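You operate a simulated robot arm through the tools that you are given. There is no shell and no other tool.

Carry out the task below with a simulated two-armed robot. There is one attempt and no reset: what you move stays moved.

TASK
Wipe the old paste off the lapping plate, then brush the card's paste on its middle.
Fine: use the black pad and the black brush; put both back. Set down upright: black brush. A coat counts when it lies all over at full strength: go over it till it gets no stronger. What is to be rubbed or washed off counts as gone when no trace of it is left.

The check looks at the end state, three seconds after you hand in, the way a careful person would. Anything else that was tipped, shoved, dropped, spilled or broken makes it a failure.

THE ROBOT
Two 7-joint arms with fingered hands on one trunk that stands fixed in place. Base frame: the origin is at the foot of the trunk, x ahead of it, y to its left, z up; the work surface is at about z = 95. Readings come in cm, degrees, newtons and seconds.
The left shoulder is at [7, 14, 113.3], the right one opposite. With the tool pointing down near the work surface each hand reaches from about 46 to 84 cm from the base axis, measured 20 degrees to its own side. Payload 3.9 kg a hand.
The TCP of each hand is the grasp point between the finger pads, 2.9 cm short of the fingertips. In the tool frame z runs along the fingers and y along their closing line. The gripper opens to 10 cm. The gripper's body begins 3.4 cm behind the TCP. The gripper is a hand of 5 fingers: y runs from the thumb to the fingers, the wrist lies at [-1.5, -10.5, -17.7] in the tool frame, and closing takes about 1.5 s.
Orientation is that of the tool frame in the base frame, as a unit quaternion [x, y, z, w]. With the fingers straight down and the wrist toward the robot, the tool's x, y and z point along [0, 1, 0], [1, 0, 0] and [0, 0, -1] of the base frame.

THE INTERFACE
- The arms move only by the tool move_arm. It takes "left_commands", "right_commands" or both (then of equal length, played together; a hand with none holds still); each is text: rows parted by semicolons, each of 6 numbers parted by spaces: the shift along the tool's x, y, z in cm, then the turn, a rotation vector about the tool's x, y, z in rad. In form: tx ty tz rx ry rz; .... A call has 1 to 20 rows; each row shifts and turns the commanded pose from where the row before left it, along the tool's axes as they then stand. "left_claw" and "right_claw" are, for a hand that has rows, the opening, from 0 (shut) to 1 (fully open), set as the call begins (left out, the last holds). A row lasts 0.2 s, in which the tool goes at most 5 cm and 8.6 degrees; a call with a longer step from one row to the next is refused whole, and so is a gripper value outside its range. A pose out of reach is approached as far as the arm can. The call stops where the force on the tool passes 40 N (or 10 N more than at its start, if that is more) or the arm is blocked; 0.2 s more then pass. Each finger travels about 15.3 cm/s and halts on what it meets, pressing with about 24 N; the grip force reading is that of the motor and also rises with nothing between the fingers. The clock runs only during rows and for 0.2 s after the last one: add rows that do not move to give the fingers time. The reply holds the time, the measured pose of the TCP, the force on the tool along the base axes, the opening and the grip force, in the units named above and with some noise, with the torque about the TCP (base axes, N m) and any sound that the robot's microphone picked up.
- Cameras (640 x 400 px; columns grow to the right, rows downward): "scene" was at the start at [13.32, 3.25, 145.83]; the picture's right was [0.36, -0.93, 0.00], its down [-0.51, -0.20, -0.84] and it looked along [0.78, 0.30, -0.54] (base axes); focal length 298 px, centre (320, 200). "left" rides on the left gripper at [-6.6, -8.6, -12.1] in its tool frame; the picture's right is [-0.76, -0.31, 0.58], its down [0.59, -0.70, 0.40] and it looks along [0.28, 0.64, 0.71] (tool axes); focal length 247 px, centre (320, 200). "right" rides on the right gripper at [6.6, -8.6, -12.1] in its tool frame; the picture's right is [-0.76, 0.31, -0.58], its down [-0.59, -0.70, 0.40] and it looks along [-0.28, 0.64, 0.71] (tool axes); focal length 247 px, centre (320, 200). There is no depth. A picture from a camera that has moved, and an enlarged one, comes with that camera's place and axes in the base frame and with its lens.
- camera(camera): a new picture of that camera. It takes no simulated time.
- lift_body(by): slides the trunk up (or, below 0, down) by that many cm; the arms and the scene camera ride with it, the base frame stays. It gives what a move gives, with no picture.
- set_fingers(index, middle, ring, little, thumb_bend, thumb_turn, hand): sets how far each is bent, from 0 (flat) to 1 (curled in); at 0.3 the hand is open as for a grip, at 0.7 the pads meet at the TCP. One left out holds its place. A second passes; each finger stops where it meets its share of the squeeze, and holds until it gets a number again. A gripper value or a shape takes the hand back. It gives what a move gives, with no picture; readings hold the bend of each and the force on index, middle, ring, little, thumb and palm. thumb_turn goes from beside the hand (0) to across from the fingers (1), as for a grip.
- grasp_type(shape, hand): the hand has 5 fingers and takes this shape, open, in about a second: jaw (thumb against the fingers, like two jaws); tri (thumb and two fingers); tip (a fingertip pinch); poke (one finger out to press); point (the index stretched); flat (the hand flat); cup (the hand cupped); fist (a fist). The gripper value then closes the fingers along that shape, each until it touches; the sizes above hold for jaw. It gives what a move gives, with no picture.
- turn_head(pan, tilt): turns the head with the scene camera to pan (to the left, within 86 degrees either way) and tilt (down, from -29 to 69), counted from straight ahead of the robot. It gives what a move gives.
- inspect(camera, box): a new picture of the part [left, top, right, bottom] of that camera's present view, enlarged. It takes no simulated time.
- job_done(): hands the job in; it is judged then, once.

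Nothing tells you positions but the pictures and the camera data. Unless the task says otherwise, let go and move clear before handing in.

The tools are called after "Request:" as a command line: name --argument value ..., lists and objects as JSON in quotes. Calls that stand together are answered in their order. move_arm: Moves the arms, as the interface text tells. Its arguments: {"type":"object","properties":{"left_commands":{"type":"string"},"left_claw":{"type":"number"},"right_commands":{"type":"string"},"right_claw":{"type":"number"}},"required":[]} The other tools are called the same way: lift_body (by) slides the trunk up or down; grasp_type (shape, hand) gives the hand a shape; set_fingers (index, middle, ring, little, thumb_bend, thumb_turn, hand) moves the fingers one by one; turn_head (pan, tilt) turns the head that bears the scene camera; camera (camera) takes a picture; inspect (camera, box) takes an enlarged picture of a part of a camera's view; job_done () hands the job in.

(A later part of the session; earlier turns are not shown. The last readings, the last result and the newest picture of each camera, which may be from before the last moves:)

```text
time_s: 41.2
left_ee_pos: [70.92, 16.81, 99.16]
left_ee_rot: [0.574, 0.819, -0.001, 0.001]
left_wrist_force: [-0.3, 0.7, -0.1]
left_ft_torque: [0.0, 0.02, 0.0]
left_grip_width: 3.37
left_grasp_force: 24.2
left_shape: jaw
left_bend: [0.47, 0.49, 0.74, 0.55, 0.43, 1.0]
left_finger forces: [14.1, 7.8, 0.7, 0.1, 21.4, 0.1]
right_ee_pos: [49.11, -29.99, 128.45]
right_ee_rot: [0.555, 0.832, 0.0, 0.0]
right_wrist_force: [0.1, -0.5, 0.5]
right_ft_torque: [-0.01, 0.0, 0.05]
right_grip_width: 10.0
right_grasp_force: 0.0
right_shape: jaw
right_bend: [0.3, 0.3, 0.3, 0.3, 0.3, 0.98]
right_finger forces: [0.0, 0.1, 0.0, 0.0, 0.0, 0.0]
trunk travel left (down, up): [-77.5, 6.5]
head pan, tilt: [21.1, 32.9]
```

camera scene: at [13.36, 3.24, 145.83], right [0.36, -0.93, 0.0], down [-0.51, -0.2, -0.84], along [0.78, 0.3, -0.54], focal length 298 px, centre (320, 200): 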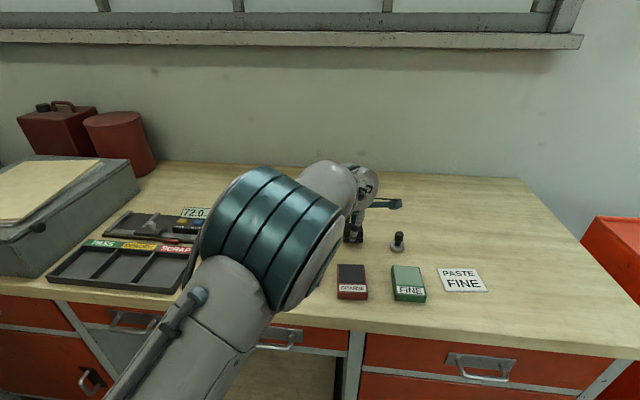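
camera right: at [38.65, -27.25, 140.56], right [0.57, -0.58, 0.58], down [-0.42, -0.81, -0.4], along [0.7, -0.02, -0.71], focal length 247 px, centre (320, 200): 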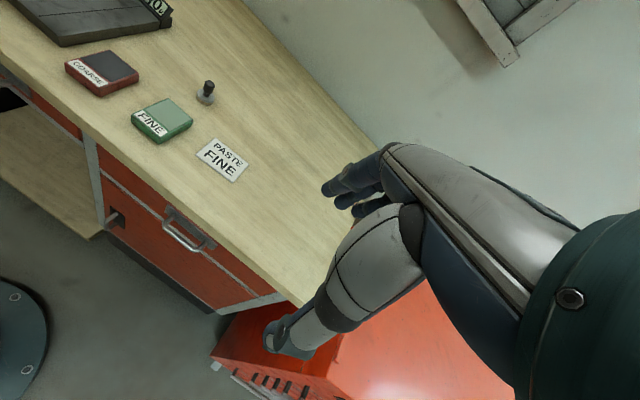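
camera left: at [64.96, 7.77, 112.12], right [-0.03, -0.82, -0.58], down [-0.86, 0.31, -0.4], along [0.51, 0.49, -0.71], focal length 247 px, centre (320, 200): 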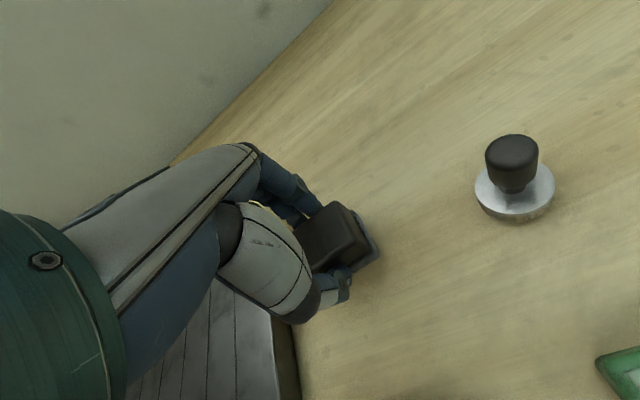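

Request:
move_arm --left_commands "0 0 0.1 0 0 0;0 0 0.1 0 0 0;0 0 0 0 0 0"

Request:
inspect --camera "right" --box '[120, 10, 220, 80]'

```text
time_s: 42.0
left_ee_pos: [70.81, 16.87, 98.97]
left_ee_rot: [0.574, 0.819, 0.0, 0.0]
left_wrist_force: [0.4, -0.4, 0.3]
left_ft_torque: [-0.02, -0.04, 0.01]
left_grip_width: 3.39
left_grasp_force: 23.8
left_shape: jaw
left_bend: [0.47, 0.49, 0.74, 0.55, 0.43, 1.0]
left_finger forces: [14.3, 7.8, 0.6, 0.0, 21.2, 0.0]
right_ee_pos: [49.05, -29.95, 128.37]
right_ee_rot: [0.555, 0.832, 0.001, 0.0]
right_wrist_force: [-0.2, 0.8, -0.5]
right_ft_torque: [0.0, -0.07, 0.0]
right_grip_width: 9.96
right_grasp_force: 0.2
right_shape: jaw
right_bend: [0.3, 0.3, 0.3, 0.3, 0.3, 0.98]
right_finger forces: [0.0, 0.0, 0.0, 0.0, 0.0, 0.0]
trunk travel left (down, up): [-77.5, 6.5]
head pan, tilt: [21.1, 32.9]
```

```text
5.71 times, centred on (170, 45) of right
camera zoom: at [38.66, -27.28, 140.55], right [0.57, -0.58, 0.58], down [-0.42, -0.81, -0.4], along [0.7, -0.02, -0.71], focal length 1411 px, centre (1177, 1086)
```

zoom: 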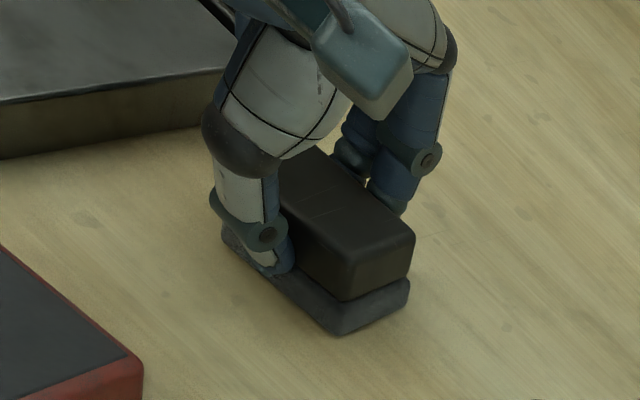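

Request:
move_arm --left_commands "0 0 0.1 0 0 0;0 0 0.1 0 0 0;0 0 0 0 0 0"

```text
time_s: 42.8
left_ee_pos: [70.89, 16.65, 98.89]
left_ee_rot: [0.573, 0.819, 0.002, 0.002]
left_wrist_force: [1.4, 0.7, 8.3]
left_ft_torque: [0.06, -0.13, 0.04]
left_grip_width: 3.37
left_grasp_force: 23.6
left_shape: jaw
left_bend: [0.47, 0.49, 0.74, 0.55, 0.43, 1.0]
left_finger forces: [15.3, 9.0, 0.6, 0.1, 21.5, 0.1]
right_ee_pos: [48.94, -29.94, 128.6]
right_ee_rot: [0.555, 0.832, 0.0, 0.0]
right_wrist_force: [-0.9, 0.2, 0.0]
right_ft_torque: [0.02, -0.03, -0.02]
right_grip_width: 9.97
right_grasp_force: 0.1
right_shape: jaw
right_bend: [0.3, 0.3, 0.3, 0.3, 0.3, 0.98]
right_finger forces: [0.0, 0.0, 0.1, 0.0, 0.0, 0.0]
trunk travel left (down, up): [-77.5, 6.5]
head pan, tilt: [21.1, 32.9]
```

The pad is down on the table. I'll open the hand and rise straight up.

Request:
move_arm --left_commands "0 0 -0.08 0 0 0;0 0 0 0 0 0;0 0 0 0 0 0;0 0 0 0 0 0;0 0 0 0 0 0;0 0 0 0 0 0;0 0 0 0 0 0;0 0 0 0 0 0" --left_claw 1

Request:
move_arm --left_commands "0 0 -1 0 0 0;0 0 -2 0 0 0;0 0 -3 0 0 0;0 0 -3 0 0 0;0 0 -3 0 0 0;0 0 -3 0 0 0;0 0 0 0 0 0"

Request:
camera --camera "left"

Request:
inspect --camera "scene" --box '[330, 215, 430, 278]'

Request:
inspect --camera "scene" --box '[200, 170, 340, 290]'

```text
time_s: 44.6
left_ee_pos: [70.81, 16.82, 98.71]
left_ee_rot: [0.574, 0.819, 0.0, 0.0]
left_wrist_force: [0.5, -0.4, 0.6]
left_ft_torque: [0.0, -0.02, -0.03]
left_grip_width: 9.97
left_grasp_force: 0.0
left_shape: jaw
left_bend: [0.3, 0.3, 0.3, 0.3, 0.3, 0.98]
left_finger forces: [0.1, 0.0, 0.0, 0.1, 0.0, 0.0]
right_ee_pos: [48.98, -30.15, 128.48]
right_ee_rot: [0.555, 0.832, 0.0, 0.0]
right_wrist_force: [-0.1, 0.2, -0.1]
right_ft_torque: [-0.01, -0.01, 0.0]
right_grip_width: 9.98
right_grasp_force: 0.1
right_shape: jaw
right_bend: [0.3, 0.3, 0.3, 0.3, 0.3, 0.98]
right_finger forces: [0.0, 0.0, 0.0, 0.0, 0.1, 0.0]
trunk travel left (down, up): [-77.5, 6.5]
head pan, tilt: [21.1, 32.9]
```

```text
time_s: 46.2
left_ee_pos: [70.94, 16.86, 113.87]
left_ee_rot: [0.574, 0.819, 0.0, 0.0]
left_wrist_force: [-0.1, -0.5, -0.2]
left_ft_torque: [0.01, 0.01, 0.03]
left_grip_width: 9.97
left_grasp_force: 0.1
left_shape: jaw
left_bend: [0.3, 0.3, 0.3, 0.3, 0.3, 0.98]
left_finger forces: [0.1, 0.0, 0.0, 0.0, 0.0, 0.0]
right_ee_pos: [49.23, -29.98, 128.49]
right_ee_rot: [0.556, 0.831, 0.001, 0.001]
right_wrist_force: [-0.2, 0.2, -0.2]
right_ft_torque: [-0.01, 0.02, -0.01]
right_grip_width: 9.96
right_grasp_force: 0.1
right_shape: jaw
right_bend: [0.3, 0.3, 0.3, 0.3, 0.3, 0.98]
right_finger forces: [0.0, 0.0, 0.1, 0.0, 0.0, 0.0]
trunk travel left (down, up): [-77.5, 6.5]
head pan, tilt: [21.1, 32.9]
```

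```text
taken
camera left: at [64.99, 7.81, 126.08], right [-0.03, -0.82, -0.58], down [-0.86, 0.31, -0.4], along [0.51, 0.49, -0.71], focal length 247 px, centre (320, 200)
```

left: 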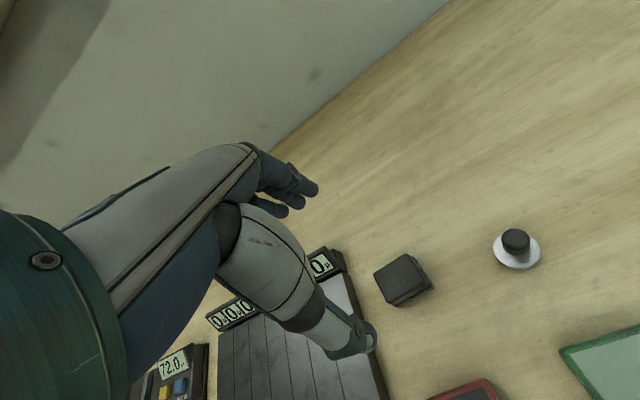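

```text
6.35 times, centred on (380, 246) of scene
camera zoom: at [13.36, 3.25, 145.83], right [0.36, -0.93, 0.0], down [-0.51, -0.2, -0.84], along [0.78, 0.3, -0.54], focal length 1889 px, centre (-61, -95)
```

zoom: 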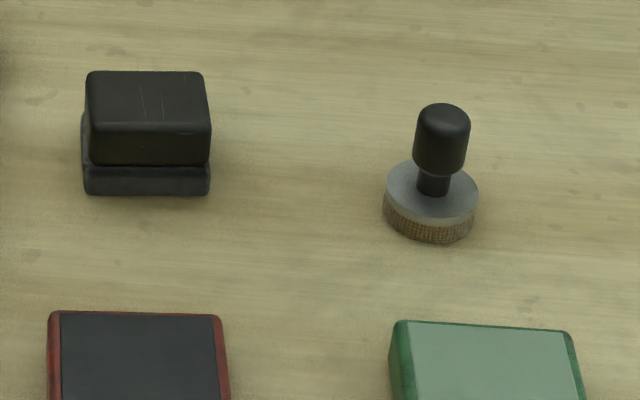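

```text
3.33 times, centred on (270, 230) of scene
camera zoom: at [13.36, 3.25, 145.83], right [0.36, -0.93, 0.0], down [-0.51, -0.2, -0.84], along [0.78, 0.3, -0.54], focal length 992 px, centre (487, 100)
```

zoom: 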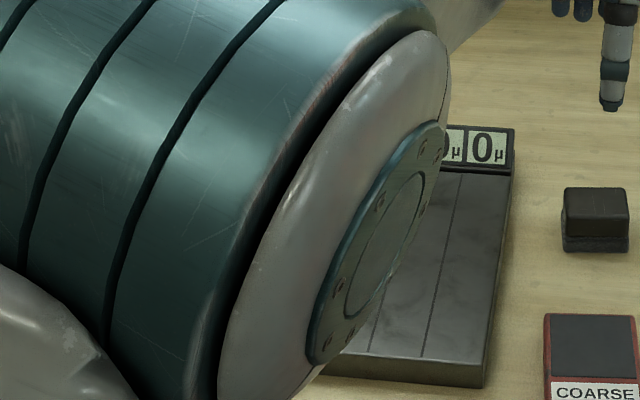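

The pad is back within a millimetre or so of where it stood. The brush stands at about (72.4, 5.4), and its knob spans z ≈ 98.2–100.1. I'll try the three-finger shape for a steadier hold on the round knob while moving over it.

Request:
grasp_type --shape "tri" --hand "left"

Request:
camera --camera "left"

Request:
inspect --camera "scene" --box '[290, 140, 450, 260]'

Request:
inspect --camera "right" --box '[80, 0, 260, 120]'

```text
time_s: 47.1
left_ee_pos: [70.82, 16.82, 113.86]
left_ee_rot: [0.574, 0.819, -0.001, 0.0]
left_wrist_force: [0.2, 0.7, 1.2]
left_ft_torque: [-0.02, 0.0, -0.01]
left_grip_width: 9.99
left_grasp_force: 0.0
left_shape: tri
left_bend: [0.3, 0.3, 0.99, 0.99, 0.3, 0.98]
left_finger forces: [0.0, 0.0, 0.1, 0.0, 0.1, 0.1]
right_ee_pos: [49.09, -30.03, 128.46]
right_ee_rot: [0.556, 0.831, 0.001, -0.001]
right_wrist_force: [-0.7, 0.3, -0.4]
right_ft_torque: [-0.01, 0.01, 0.01]
right_grip_width: 9.98
right_grasp_force: 0.0
right_shape: jaw
right_bend: [0.3, 0.3, 0.3, 0.3, 0.3, 0.98]
right_finger forces: [0.0, 0.1, 0.0, 0.0, 0.1, 0.0]
trunk travel left (down, up): [-77.5, 6.5]
head pan, tilt: [21.1, 32.9]
```

```text
taken
camera left: at [64.96, 7.8, 126.05], right [-0.03, -0.82, -0.58], down [-0.86, 0.31, -0.4], along [0.51, 0.49, -0.71], focal length 247 px, centre (320, 200)
```

left: 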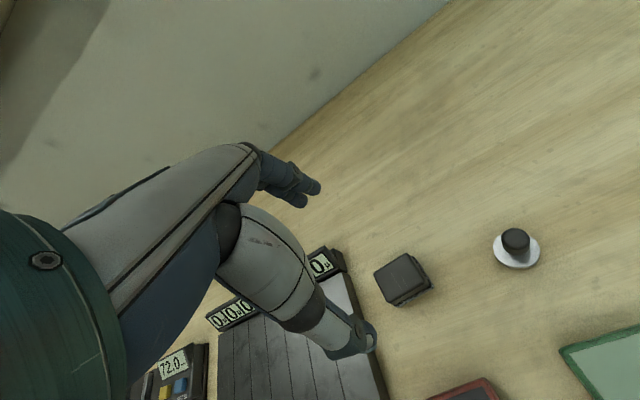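

```text
3.33 times, centred on (370, 200) of scene
camera zoom: at [13.32, 3.24, 145.83], right [0.36, -0.93, 0.0], down [-0.51, -0.2, -0.84], along [0.78, 0.3, -0.54], focal length 992 px, centre (153, 200)
```

zoom: 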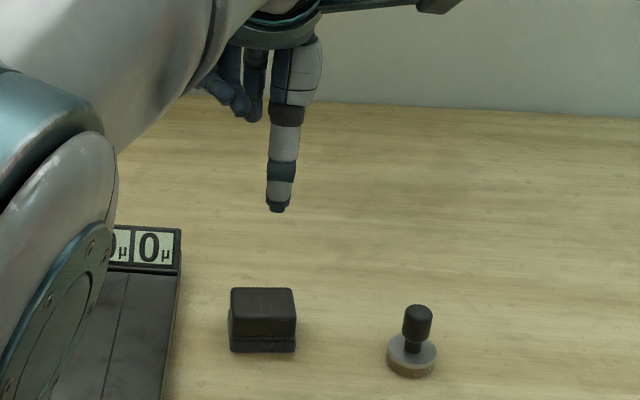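

```text
3.33 times, centred on (170, 60) of right
camera zoom: at [38.66, -27.27, 140.55], right [0.57, -0.58, 0.58], down [-0.42, -0.81, -0.4], along [0.7, -0.02, -0.71], focal length 823 px, centre (820, 667)
```

zoom: 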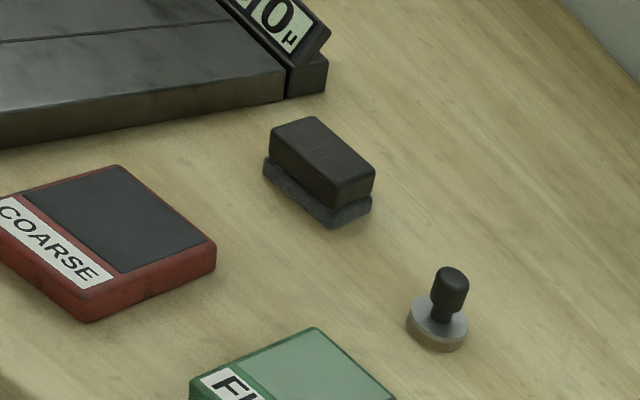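

Request:
move_arm --left_commands "-2.89 -0.61 0 0 0 0;-2.89 -0.61 0 0 0 0;-2.89 -0.61 0 0 0 0;-2.89 -0.61 0 0 0 0;0 0 3 0 0 0;0 0 3 0 0 0;0 0 3.3 0 0 0;0 0 0 0 0 0;0 0 0 0 0 0"

Request:
camera --camera "left"

Request:
inspect --camera "scene" --box '[330, 180, 460, 270]'

Request:
inspect --camera "right" --box '[120, 20, 280, 140]'

```text
time_s: 49.1
left_ee_pos: [72.66, 6.28, 104.55]
left_ee_rot: [0.565, 0.825, -0.007, 0.003]
left_wrist_force: [0.0, 0.2, 0.4]
left_ft_torque: [-0.03, -0.01, -0.04]
left_grip_width: 9.98
left_grasp_force: 0.0
left_shape: tri
left_bend: [0.3, 0.3, 0.99, 0.99, 0.3, 0.98]
left_finger forces: [0.0, 0.0, 0.1, 0.0, 0.0, 0.0]
right_ee_pos: [49.1, -29.97, 128.54]
right_ee_rot: [0.555, 0.832, -0.001, 0.0]
right_wrist_force: [-0.2, 0.3, 0.6]
right_ft_torque: [-0.03, 0.0, -0.03]
right_grip_width: 9.99
right_grasp_force: 0.0
right_shape: jaw
right_bend: [0.3, 0.3, 0.3, 0.3, 0.3, 0.98]
right_finger forces: [0.0, 0.0, 0.1, 0.0, 0.0, 0.0]
trunk travel left (down, up): [-77.5, 6.5]
head pan, tilt: [21.1, 32.9]
```

```text
taken
camera left: at [67.04, -2.72, 116.92], right [-0.01, -0.82, -0.57], down [-0.87, 0.29, -0.4], along [0.5, 0.49, -0.72], focal length 247 px, centre (320, 200)
```

left: 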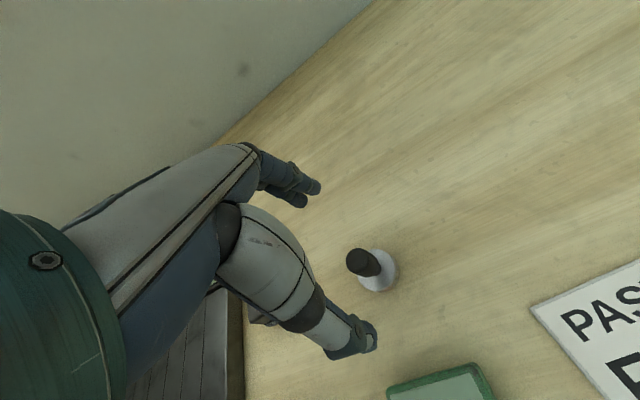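

```text
4.44 times, centred on (395, 225) of scene
camera zoom: at [13.32, 3.23, 145.83], right [0.36, -0.93, 0.0], down [-0.51, -0.2, -0.84], along [0.78, 0.3, -0.54], focal length 1322 px, centre (-13, 89)
```

zoom: 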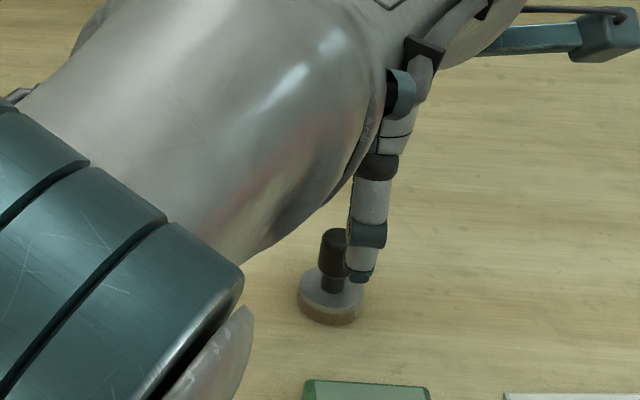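

```text
3.33 times, centred on (200, 80) of right
camera zoom: at [38.66, -27.29, 140.55], right [0.57, -0.58, 0.58], down [-0.42, -0.81, -0.4], along [0.7, -0.02, -0.71], focal length 823 px, centre (720, 600)
```

zoom: 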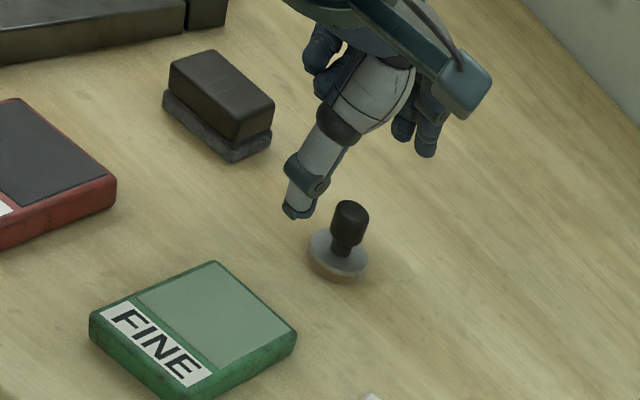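

The arm stopped about 1 cm short with a slight tilt, so it is near a joint limit at this hand angle. I'll raise a bit and turn the hand about 20° so it points straight ahead.

Request:
move_arm --left_commands "0 0 -3 0 0 0;0 0 -1 0 0 0.1;0 0 0 0 0 0.1;0 0 0 0 0 0.1;0 0 0 0 0 0.05;0 0 0 0 0 0;0 0 0 0 0 0"

Request:
camera --camera "left"

Request:
camera --camera "scene"

```text
time_s: 50.7
left_ee_pos: [72.57, 5.12, 108.49]
left_ee_rot: [0.707, 0.708, 0.0, -0.001]
left_wrist_force: [0.0, 0.5, 0.3]
left_ft_torque: [0.02, -0.03, 0.01]
left_grip_width: 9.98
left_grasp_force: 0.1
left_shape: tri
left_bend: [0.3, 0.3, 0.99, 0.99, 0.3, 0.98]
left_finger forces: [0.1, 0.0, 0.1, 0.0, 0.1, 0.0]
right_ee_pos: [49.18, -30.09, 128.44]
right_ee_rot: [0.555, 0.832, 0.001, 0.0]
right_wrist_force: [0.1, -0.4, 0.0]
right_ft_torque: [-0.01, -0.01, 0.01]
right_grip_width: 9.97
right_grasp_force: 0.1
right_shape: jaw
right_bend: [0.3, 0.3, 0.3, 0.3, 0.3, 0.98]
right_finger forces: [0.0, 0.1, 0.0, 0.0, 0.1, 0.0]
trunk travel left (down, up): [-77.5, 6.5]
head pan, tilt: [21.1, 32.9]
```

```text
taken
camera left: at [63.87, -1.36, 120.72], right [-0.31, -0.76, -0.58], down [-0.7, 0.59, -0.4], along [0.64, 0.28, -0.71], focal length 247 px, centre (320, 200)
```

left: 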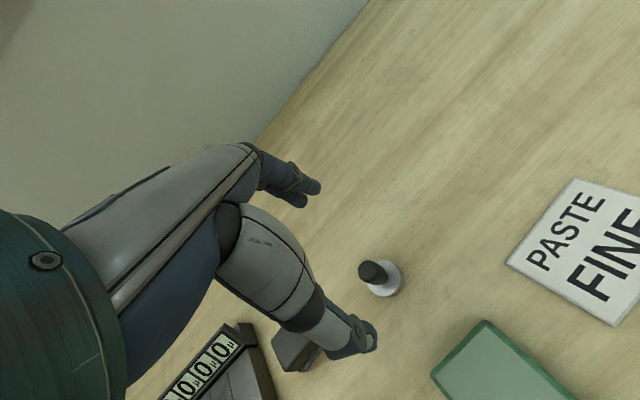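

```text
taken
camera scene: at [13.31, 3.24, 145.83], right [0.36, -0.93, 0.0], down [-0.51, -0.2, -0.84], along [0.78, 0.3, -0.54], focal length 298 px, centre (320, 200)
```

scene: 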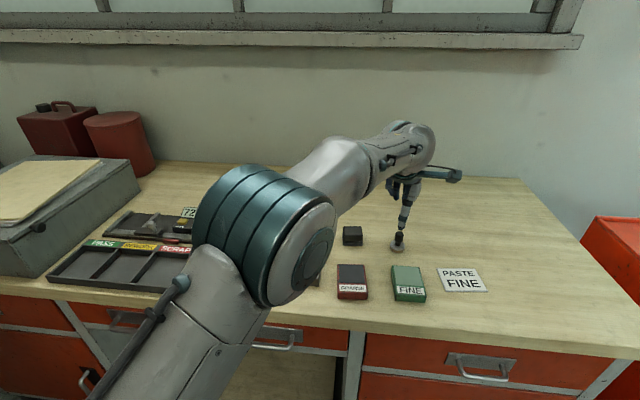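

Request:
inspect --camera "left" --box '[300, 210, 460, 310]'

Request:
inspect --camera "scene" --box '[350, 170, 450, 260]'

Request:
inspect --camera "right" --box '[140, 20, 280, 120]'

```text
4.00 times, centred on (380, 260) of left
camera zoom: at [63.87, -1.36, 120.72], right [-0.31, -0.76, -0.58], down [-0.7, 0.59, -0.4], along [0.64, 0.28, -0.71], focal length 988 px, centre (80, -40)
```

zoom: 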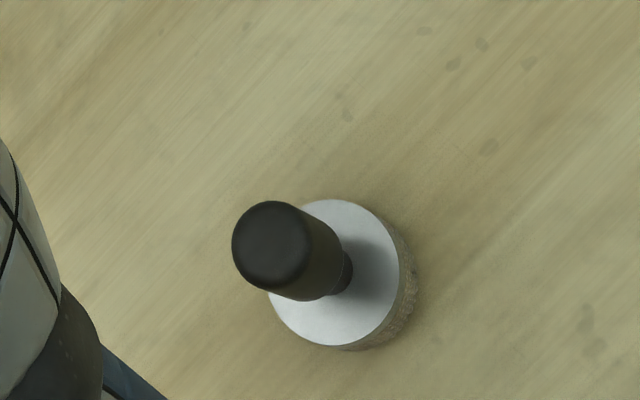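

```text
4.44 times, centred on (400, 215) of scene
camera zoom: at [13.31, 3.24, 145.83], right [0.36, -0.93, 0.0], down [-0.51, -0.2, -0.84], along [0.78, 0.3, -0.54], focal length 1322 px, centre (-36, 133)
```

zoom: 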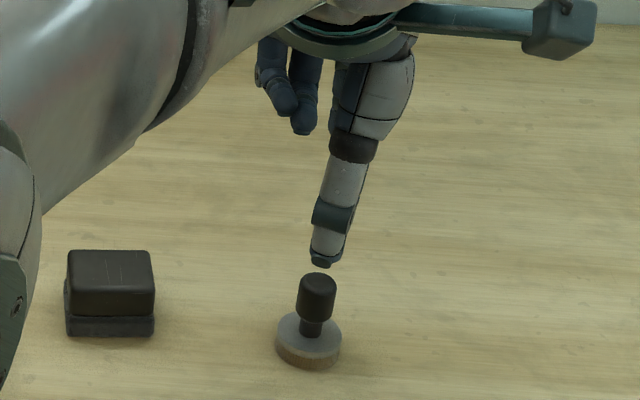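

```text
4.00 times, centred on (210, 70) of right
camera zoom: at [38.65, -27.27, 140.55], right [0.57, -0.58, 0.58], down [-0.42, -0.81, -0.4], along [0.7, -0.02, -0.71], focal length 988 px, centre (760, 720)
```

zoom: 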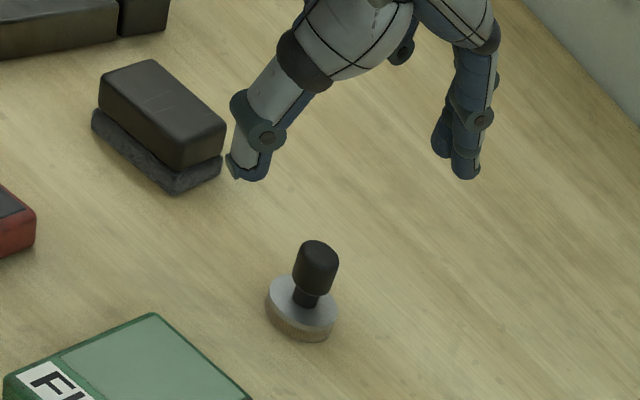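

The brush is at (72.3, 5.35) and the hand now holds its pose there. I'll go down with tips just above the brush's disc and close gently on the knob.

Request:
move_arm --left_commands "0 -0.25 2.5 0 0 0;0 0 2.5 0 0 0;0 0 2 0 0 0;0 0 1.5 0 0 0;0 0 0 0 0 0;0 0 0 0 0 0"

Request:
inspect --camera "scene" --box '[350, 190, 450, 260]'

Request:
inspect --camera "right" --box '[140, 40, 280, 130]'

Request:
camera --camera "left"

```text
time_s: 52.1
left_ee_pos: [72.25, 5.06, 99.94]
left_ee_rot: [0.707, 0.707, 0.0, 0.0]
left_wrist_force: [0.1, -0.5, 0.1]
left_ft_torque: [-0.07, 0.0, -0.01]
left_grip_width: 9.98
left_grasp_force: 0.0
left_shape: tri
left_bend: [0.3, 0.3, 0.99, 0.99, 0.3, 0.98]
left_finger forces: [0.1, 0.1, 0.0, 0.1, 0.0, 0.0]
right_ee_pos: [49.22, -29.92, 128.41]
right_ee_rot: [0.555, 0.832, 0.0, 0.0]
right_wrist_force: [-0.5, 0.6, 0.1]
right_ft_torque: [0.03, -0.02, 0.0]
right_grip_width: 9.94
right_grasp_force: 0.1
right_shape: jaw
right_bend: [0.3, 0.3, 0.3, 0.3, 0.3, 0.98]
right_finger forces: [0.0, 0.0, 0.0, 0.1, 0.1, 0.0]
trunk travel left (down, up): [-77.5, 6.5]
head pan, tilt: [21.1, 32.9]
```

```text
5.71 times, centred on (400, 225) of scene
camera zoom: at [13.33, 3.25, 145.83], right [0.36, -0.93, 0.0], down [-0.51, -0.2, -0.84], along [0.78, 0.3, -0.54], focal length 1700 px, centre (-137, 57)
```

zoom: 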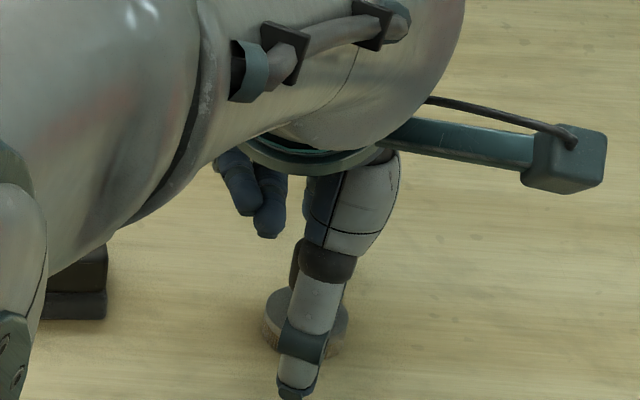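

```text
4.44 times, centred on (210, 85) of right
camera zoom: at [38.67, -27.27, 140.55], right [0.57, -0.58, 0.58], down [-0.42, -0.81, -0.4], along [0.7, -0.02, -0.71], focal length 1098 px, centre (809, 711)
```

zoom: 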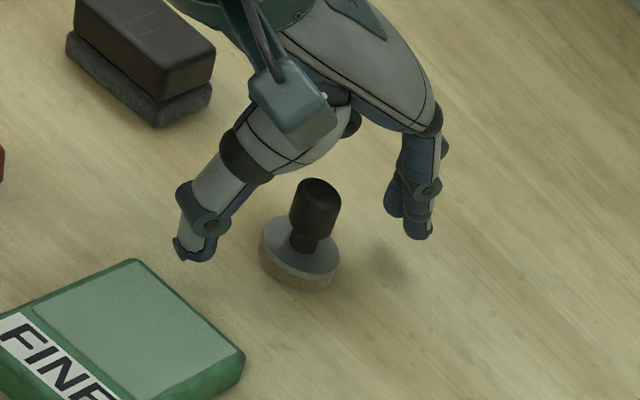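

```text
taken
camera left: at [63.6, -1.39, 112.18], right [-0.31, -0.76, -0.58], down [-0.7, 0.59, -0.4], along [0.64, 0.28, -0.71], focal length 247 px, centre (320, 200)
```

left: 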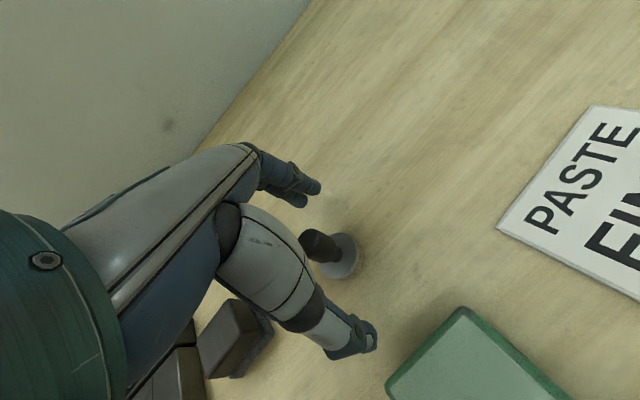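

Request:
move_arm --left_commands "0 0 0 0 0 0;0 0 0 0 0 0;0 0 0 0 0 0;0 0 0 0 0 0;0 0 0 0 0 0;0 0 0 0 0 0;0 0 0 0 0 0;0 0 0 0 0 0;0 0 0 0 0 0" --left_claw 0

Request:
inspect --camera "right" --box '[140, 40, 280, 130]'

Request:
camera --camera "left"

Request:
inspect --camera "scene" --box '[350, 190, 450, 260]'

```text
time_s: 54.1
left_ee_pos: [72.21, 5.14, 99.9]
left_ee_rot: [0.707, 0.707, 0.0, 0.0]
left_wrist_force: [0.4, 0.6, -0.7]
left_ft_torque: [0.04, -0.01, 0.0]
left_grip_width: 0.95
left_grasp_force: 23.9
left_shape: tri
left_bend: [0.68, 0.62, 1.0, 1.0, 0.6, 1.0]
left_finger forces: [8.3, 12.9, 0.0, 0.0, 21.9, 0.1]
right_ee_pos: [49.17, -30.02, 128.53]
right_ee_rot: [0.555, 0.832, -0.001, 0.0]
right_wrist_force: [0.1, -0.4, -0.2]
right_ft_torque: [0.01, 0.01, -0.02]
right_grip_width: 9.98
right_grasp_force: 0.1
right_shape: jaw
right_bend: [0.3, 0.3, 0.3, 0.3, 0.3, 0.98]
right_finger forces: [0.0, 0.1, 0.0, 0.1, 0.1, 0.0]
trunk travel left (down, up): [-77.5, 6.5]
head pan, tilt: [21.1, 32.9]
```

```text
4.44 times, centred on (210, 85) of right
camera zoom: at [38.67, -27.27, 140.55], right [0.57, -0.58, 0.58], down [-0.42, -0.81, -0.4], along [0.7, -0.02, -0.71], focal length 1098 px, centre (809, 711)
```

zoom: 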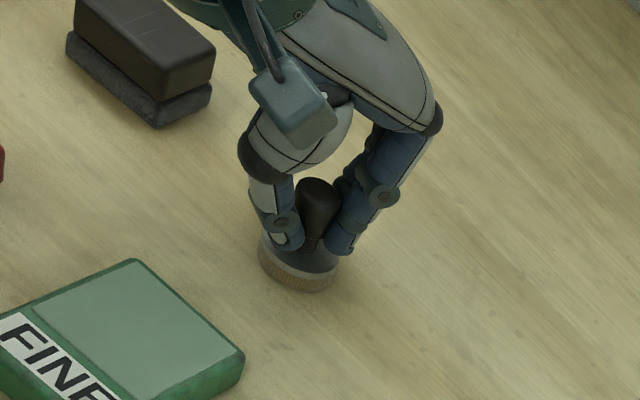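

```text
taken
camera left: at [63.6, -1.38, 112.2], right [-0.31, -0.76, -0.58], down [-0.7, 0.59, -0.4], along [0.64, 0.28, -0.71], focal length 247 px, centre (320, 200)
```

left: 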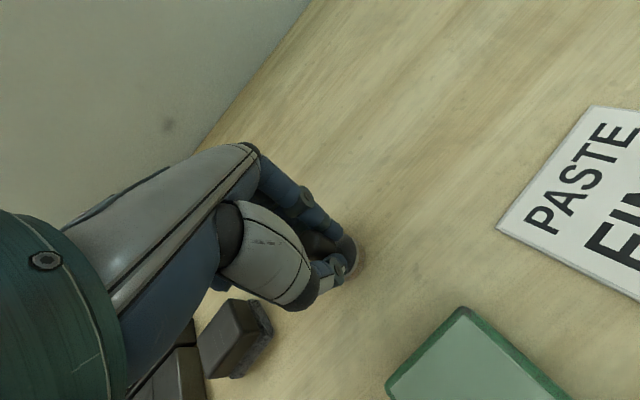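

```text
5.71 times, centred on (400, 225) of scene
camera zoom: at [13.33, 3.24, 145.83], right [0.36, -0.93, 0.0], down [-0.51, -0.2, -0.84], along [0.78, 0.3, -0.54], focal length 1700 px, centre (-137, 57)
```

zoom: 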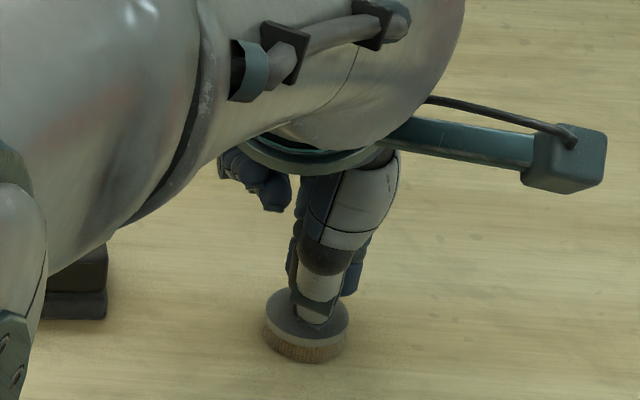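

The fingers hold the brush around the neck under the knob (thumb 22 N against index and middle). I'll lift and check that it hangs upright.

Request:
move_arm --left_commands "0 0 -1 0 0 0;0 0 -2 0 0 0;0 0 -2 0 0 0;0 0 -2 0 0 0;0 0 0 0 0 0;0 0 0 0 0 0"

Request:
inspect --camera "right" --box '[140, 20, 280, 110]'

Request:
inspect --camera "scene" --box '[340, 180, 460, 300]'

Request:
inspect --camera "left" --box '[200, 150, 520, 400]'

```text
time_s: 55.5
left_ee_pos: [72.24, 5.11, 106.94]
left_ee_rot: [0.707, 0.708, 0.0, -0.001]
left_wrist_force: [0.6, -0.5, 0.0]
left_ft_torque: [-0.01, 0.02, -0.03]
left_grip_width: 0.96
left_grasp_force: 24.4
left_shape: tri
left_bend: [0.68, 0.62, 1.0, 1.0, 0.6, 1.0]
left_finger forces: [8.4, 13.1, 0.1, 0.0, 21.7, 0.0]
right_ee_pos: [49.28, -29.92, 128.41]
right_ee_rot: [0.555, 0.832, 0.001, 0.001]
right_wrist_force: [0.1, -0.1, 0.5]
right_ft_torque: [-0.01, 0.03, 0.0]
right_grip_width: 9.97
right_grasp_force: 0.0
right_shape: jaw
right_bend: [0.3, 0.3, 0.3, 0.3, 0.3, 0.98]
right_finger forces: [0.1, 0.0, 0.0, 0.1, 0.1, 0.0]
trunk travel left (down, up): [-77.5, 6.5]
head pan, tilt: [21.1, 32.9]
```

```text
4.44 times, centred on (210, 65) of right
camera zoom: at [38.68, -27.27, 140.54], right [0.57, -0.58, 0.58], down [-0.42, -0.81, -0.4], along [0.7, -0.02, -0.71], focal length 1098 px, centre (809, 800)
```

zoom: 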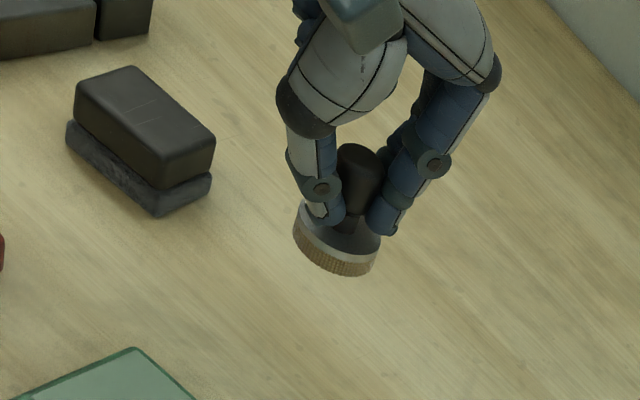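

```text
3.33 times, centred on (400, 240) of scene
camera zoom: at [13.33, 3.24, 145.83], right [0.36, -0.93, 0.0], down [-0.51, -0.2, -0.84], along [0.78, 0.3, -0.54], focal length 992 px, centre (53, 67)
```

zoom: 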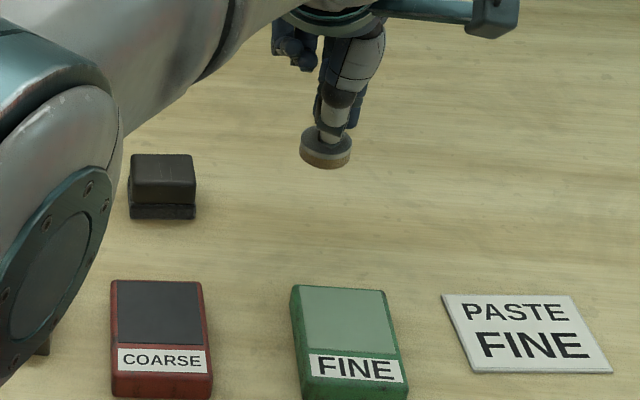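

```text
1.60 times, centred on (360, 275) of left
camera zoom: at [63.66, -1.35, 119.2], right [-0.31, -0.76, -0.58], down [-0.7, 0.59, -0.4], along [0.64, 0.28, -0.71], focal length 395 px, centre (256, 80)
```

zoom: 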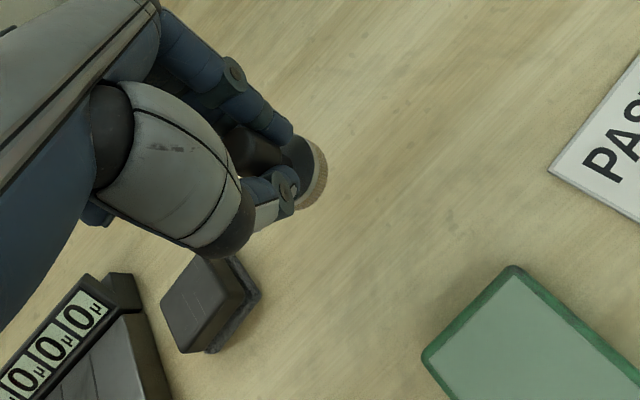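

The brush hangs nearly upright. The FINE paste area is about 5.5 cm square, centred near (62.4, 1.3) with its top at about z = 96.7. I'll move above it.

Request:
move_arm --left_commands "-1 -2.46 0 0 0 0;-1 -2.46 0 0 0 0;-1 -2.46 0 0 0 0;-1 -2.46 0 0 0 0;0 0 1.5 0 0 0;0 0 1.5 0 0 0;0 0 0 0 0 0;0 0 0 0 0 0"

Request:
inspect --camera "right" --box '[80, 40, 240, 160]'

Request:
inspect --camera "scene" --box '[340, 200, 460, 320]'

Request:
camera --camera "left"

```text
time_s: 57.3
left_ee_pos: [62.99, 1.78, 105.89]
left_ee_rot: [0.699, 0.714, -0.01, 0.022]
left_wrist_force: [-0.1, -0.5, -1.0]
left_ft_torque: [0.02, -0.02, 0.01]
left_grip_width: 0.94
left_grasp_force: 23.7
left_shape: tri
left_bend: [0.68, 0.62, 1.0, 1.0, 0.6, 1.0]
left_finger forces: [8.8, 13.6, 0.1, 0.0, 21.7, 0.1]
right_ee_pos: [49.22, -29.99, 128.49]
right_ee_rot: [0.555, 0.832, 0.0, 0.0]
right_wrist_force: [-0.5, -0.4, -0.4]
right_ft_torque: [-0.01, 0.0, -0.01]
right_grip_width: 9.99
right_grasp_force: 0.0
right_shape: jaw
right_bend: [0.3, 0.3, 0.3, 0.3, 0.3, 0.98]
right_finger forces: [0.1, 0.0, 0.0, 0.0, 0.0, 0.0]
trunk travel left (down, up): [-77.5, 6.5]
head pan, tilt: [21.1, 32.9]
```

```text
3.33 times, centred on (160, 100) of right
camera zoom: at [38.73, -27.25, 140.53], right [0.57, -0.58, 0.58], down [-0.42, -0.81, -0.4], along [0.7, -0.02, -0.71], focal length 823 px, centre (853, 533)
```

zoom: 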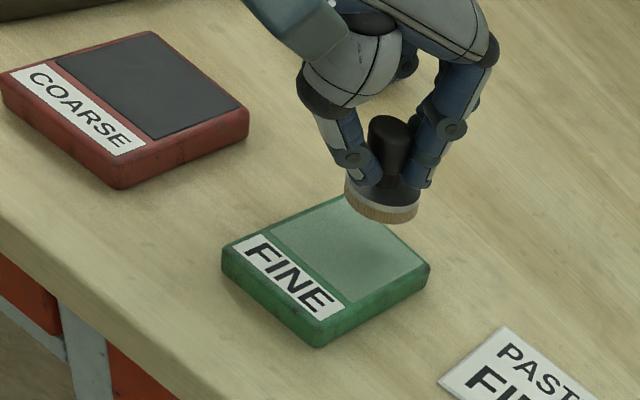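

```text
3.33 times, centred on (400, 260) of scene
camera zoom: at [13.38, 3.27, 145.82], right [0.36, -0.93, 0.0], down [-0.51, -0.2, -0.84], along [0.78, 0.3, -0.54], focal length 992 px, centre (53, 0)
```

zoom: 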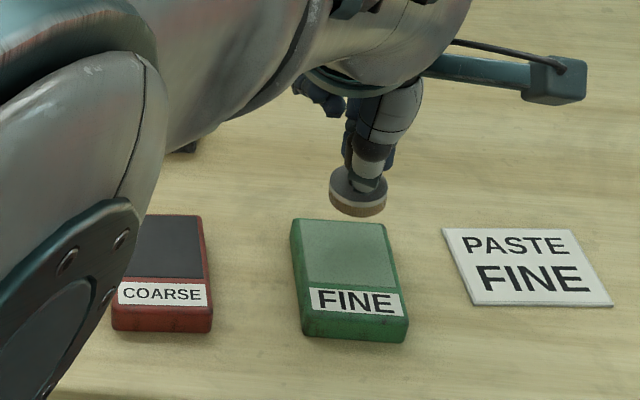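

```text
taken
camera left: at [54.3, -4.24, 118.18], right [-0.28, -0.79, -0.55], down [-0.71, 0.56, -0.44], along [0.65, 0.26, -0.71], focal length 247 px, centre (320, 200)
```

left: 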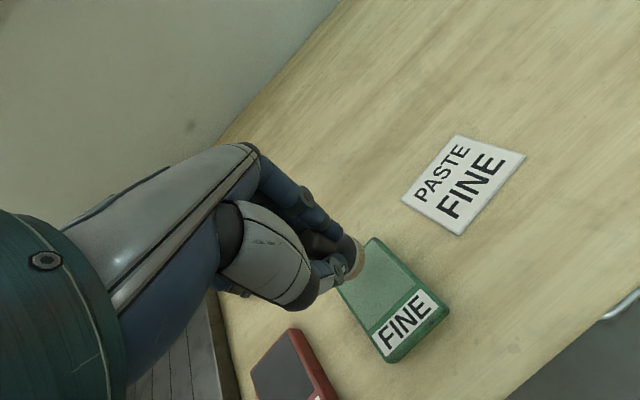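

The arm is again held back by a joint limit at this hand angle, so I'll turn the hand another 20° to the right and see whether it settles on the commanded spot.

Request:
move_arm --left_commands "0 0 -1.5 0 0 0.1;0 0 0 0 0 0.1;0 0 0 0 0 0.1;0 0 0 0 0 0.05;0 0 0 0 0 0;0 0 0 0 0 0"

Request:
camera --camera "scene"

```text
time_s: 58.7
left_ee_pos: [62.44, 1.09, 105.51]
left_ee_rot: [0.819, 0.573, 0.001, -0.001]
left_wrist_force: [0.2, 0.2, -1.1]
left_ft_torque: [0.03, -0.03, -0.01]
left_grip_width: 0.93
left_grasp_force: 24.0
left_shape: tri
left_bend: [0.68, 0.62, 1.0, 1.0, 0.6, 1.0]
left_finger forces: [8.9, 13.5, 0.1, 0.0, 21.6, 0.0]
right_ee_pos: [49.09, -29.98, 128.41]
right_ee_rot: [0.556, 0.831, -0.001, 0.001]
right_wrist_force: [-0.6, -0.4, 0.5]
right_ft_torque: [0.02, 0.0, 0.01]
right_grip_width: 9.98
right_grasp_force: 0.1
right_shape: jaw
right_bend: [0.3, 0.3, 0.3, 0.3, 0.3, 0.98]
right_finger forces: [0.1, 0.1, 0.0, 0.0, 0.0, 0.0]
trunk travel left (down, up): [-77.5, 6.5]
head pan, tilt: [21.1, 32.9]
```

```text
taken
camera scene: at [13.34, 3.24, 145.83], right [0.36, -0.93, 0.0], down [-0.51, -0.2, -0.84], along [0.78, 0.3, -0.54], focal length 298 px, centre (320, 200)
```

scene: 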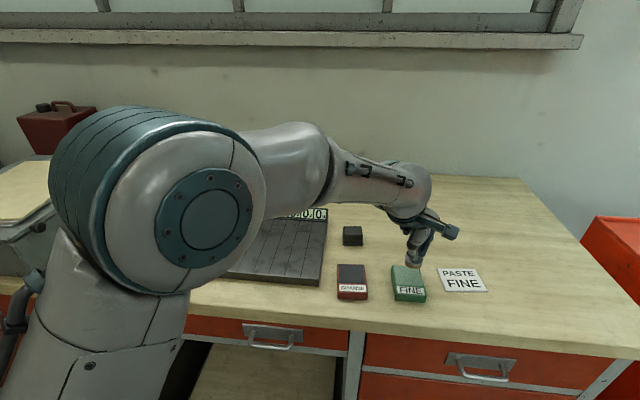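

Request:
inspect --camera "right" --box '[80, 40, 240, 160]'

Request:
inspect --camera "scene" --box '[360, 220, 460, 320]'

Request:
inspect --camera "left" --box '[200, 150, 520, 400]'

```text
3.33 times, centred on (160, 100) of right
camera zoom: at [38.68, -27.28, 140.54], right [0.57, -0.58, 0.58], down [-0.42, -0.81, -0.4], along [0.7, -0.02, -0.71], focal length 823 px, centre (853, 533)
```

zoom: 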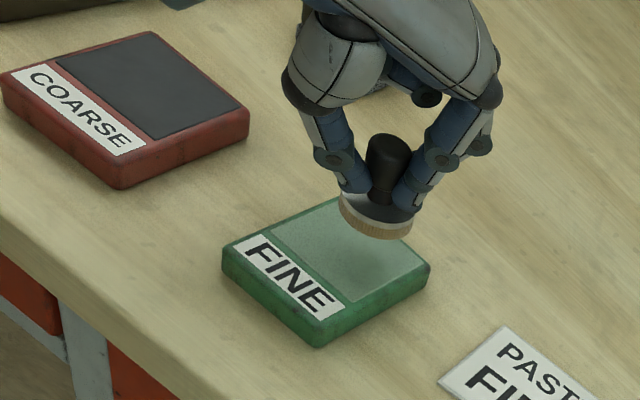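

```text
4.00 times, centred on (410, 270) of scene
camera zoom: at [13.34, 3.24, 145.83], right [0.36, -0.93, 0.0], down [-0.51, -0.2, -0.84], along [0.78, 0.3, -0.54], focal length 1190 px, centre (-40, -80)
```

zoom: 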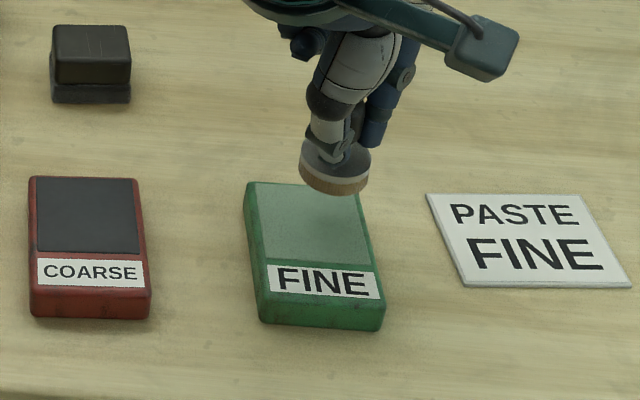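

```text
1.60 times, centred on (360, 275) of left
camera zoom: at [52.08, -2.04, 117.69], right [-0.55, -0.6, -0.58], down [-0.46, 0.8, -0.4], along [0.7, 0.05, -0.71], focal length 395 px, centre (256, 80)
```

zoom: 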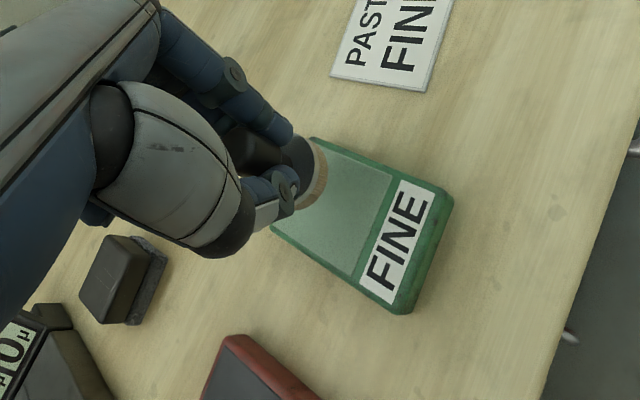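

The brush is over the paste area. I'll centre it slightly and lower gently until it touches.

Request:
move_arm --left_commands "0.38 0.18 1 0 0 0;0 0 1.5 0 0 0;0 0 0.7 0 0 0;0 0 0.2 0 0 0;0 0 0 0 0 0"

Request:
inspect --camera "scene" --box '[360, 220, 460, 320]'

Request:
inspect --camera "right" --box '[80, 40, 240, 160]'

```text
time_s: 59.9
left_ee_pos: [62.76, 1.33, 102.1]
left_ee_rot: [0.819, 0.573, -0.001, 0.001]
left_wrist_force: [-0.3, -0.5, 2.3]
left_ft_torque: [0.04, 0.0, -0.03]
left_grip_width: 0.95
left_grasp_force: 24.2
left_shape: tri
left_bend: [0.68, 0.62, 1.0, 1.0, 0.6, 1.0]
left_finger forces: [9.3, 13.9, 0.1, 0.1, 22.0, 0.0]
right_ee_pos: [49.06, -30.0, 128.5]
right_ee_rot: [0.556, 0.831, 0.0, 0.0]
right_wrist_force: [-0.6, 0.2, 0.6]
right_ft_torque: [0.01, -0.01, -0.01]
right_grip_width: 9.98
right_grasp_force: 0.1
right_shape: jaw
right_bend: [0.3, 0.3, 0.3, 0.3, 0.3, 0.98]
right_finger forces: [0.0, 0.0, 0.1, 0.1, 0.0, 0.0]
trunk travel left (down, up): [-77.5, 6.5]
head pan, tilt: [21.1, 32.9]
```

```text
4.00 times, centred on (410, 270) of scene
camera zoom: at [13.3, 3.22, 145.84], right [0.36, -0.93, 0.0], down [-0.51, -0.2, -0.84], along [0.78, 0.3, -0.54], focal length 1190 px, centre (-40, -80)
```

zoom: 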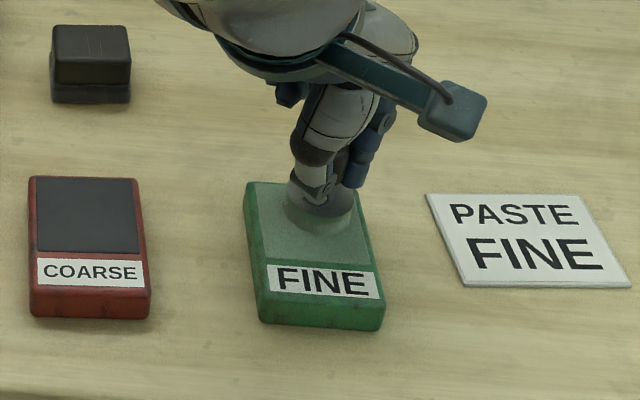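

```text
3.33 times, centred on (160, 100) of right
camera zoom: at [38.64, -27.29, 140.55], right [0.57, -0.58, 0.58], down [-0.42, -0.81, -0.4], along [0.7, -0.02, -0.71], focal length 823 px, centre (853, 533)
```

zoom: 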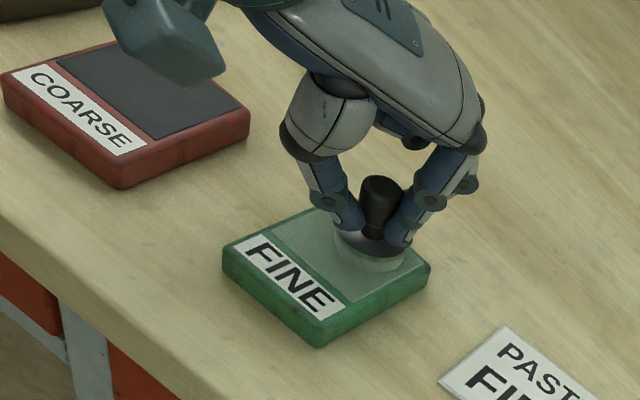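

The brush touches the paste and its bristles have taken the paste's colour. I'll press a touch more, hold, then lift and check.

Request:
move_arm --left_commands "0 0 0.12 0 0 0;0 0 0.1 0 0 0;0 0 0 0 0 0.08;0 0 0 0 0 -0.08;0 0 0 0 0 -0.08;0 0 0 0 0 0.08;0 0 0 0 0 0"

Request:
move_arm --left_commands "0 0 -0.5 0 0 0;0 0 -1.5 0 0 0;0 0 -3 0 0 0;0 0 -3 0 0 0;0 0 0 0 0 0"

Request:
inspect --camera "scene" --box '[340, 200, 460, 320]'

Request:
inspect --camera "right" --box '[80, 20, 240, 140]'

```text
time_s: 61.5
left_ee_pos: [62.63, 1.35, 101.99]
left_ee_rot: [0.819, 0.574, 0.002, 0.001]
left_wrist_force: [2.1, 0.8, 13.5]
left_ft_torque: [0.08, -0.09, 0.0]
left_grip_width: 0.97
left_grasp_force: 23.9
left_shape: tri
left_bend: [0.68, 0.61, 1.0, 1.0, 0.72, 1.0]
left_finger forces: [11.0, 16.3, 0.0, 0.0, 24.2, 0.0]
right_ee_pos: [48.94, -30.03, 128.45]
right_ee_rot: [0.556, 0.831, 0.001, 0.001]
right_wrist_force: [-0.6, 0.1, 0.2]
right_ft_torque: [-0.01, 0.04, -0.01]
right_grip_width: 9.99
right_grasp_force: 0.1
right_shape: jaw
right_bend: [0.3, 0.3, 0.3, 0.3, 0.3, 0.98]
right_finger forces: [0.1, 0.0, 0.1, 0.0, 0.1, 0.0]
trunk travel left (down, up): [-77.5, 6.5]
head pan, tilt: [21.1, 32.9]
```

```text
time_s: 62.7
left_ee_pos: [62.76, 1.39, 109.78]
left_ee_rot: [0.819, 0.573, 0.0, 0.001]
left_wrist_force: [-0.2, 0.5, -0.1]
left_ft_torque: [0.0, -0.01, -0.01]
left_grip_width: 0.97
left_grasp_force: 24.1
left_shape: tri
left_bend: [0.68, 0.61, 1.0, 1.0, 0.72, 1.0]
left_finger forces: [10.3, 14.2, 0.0, 0.1, 22.5, 0.0]
right_ee_pos: [49.27, -30.09, 128.5]
right_ee_rot: [0.555, 0.832, -0.001, 0.0]
right_wrist_force: [1.1, 0.5, 0.1]
right_ft_torque: [0.0, 0.02, 0.0]
right_grip_width: 9.96
right_grasp_force: 0.0
right_shape: jaw
right_bend: [0.3, 0.3, 0.3, 0.3, 0.3, 0.98]
right_finger forces: [0.1, 0.1, 0.0, 0.1, 0.0, 0.1]
trunk travel left (down, up): [-77.5, 6.5]
head pan, tilt: [21.1, 32.9]
```

```text
3.33 times, centred on (400, 260) of scene
camera zoom: at [13.36, 3.25, 145.83], right [0.36, -0.93, 0.0], down [-0.51, -0.2, -0.84], along [0.78, 0.3, -0.54], focal length 992 px, centre (53, 0)
```

zoom: 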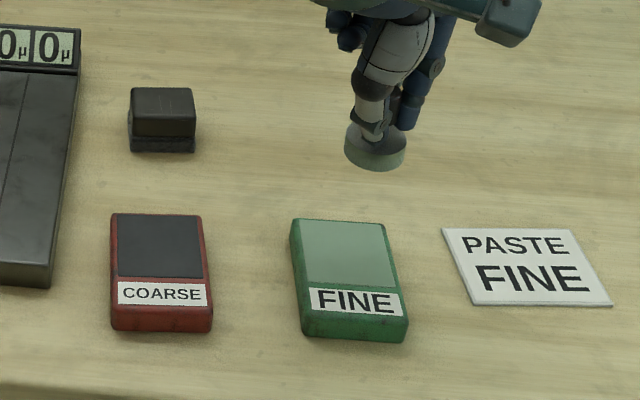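

```text
3.33 times, centred on (160, 80) of right
camera zoom: at [38.7, -27.27, 140.54], right [0.57, -0.58, 0.58], down [-0.42, -0.81, -0.4], along [0.7, -0.02, -0.71], focal length 823 px, centre (853, 600)
```

zoom: 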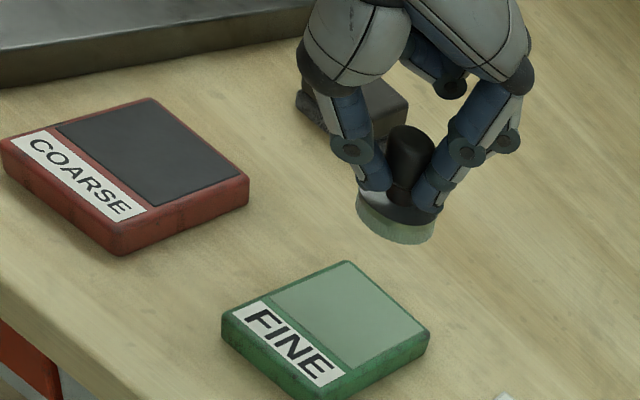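

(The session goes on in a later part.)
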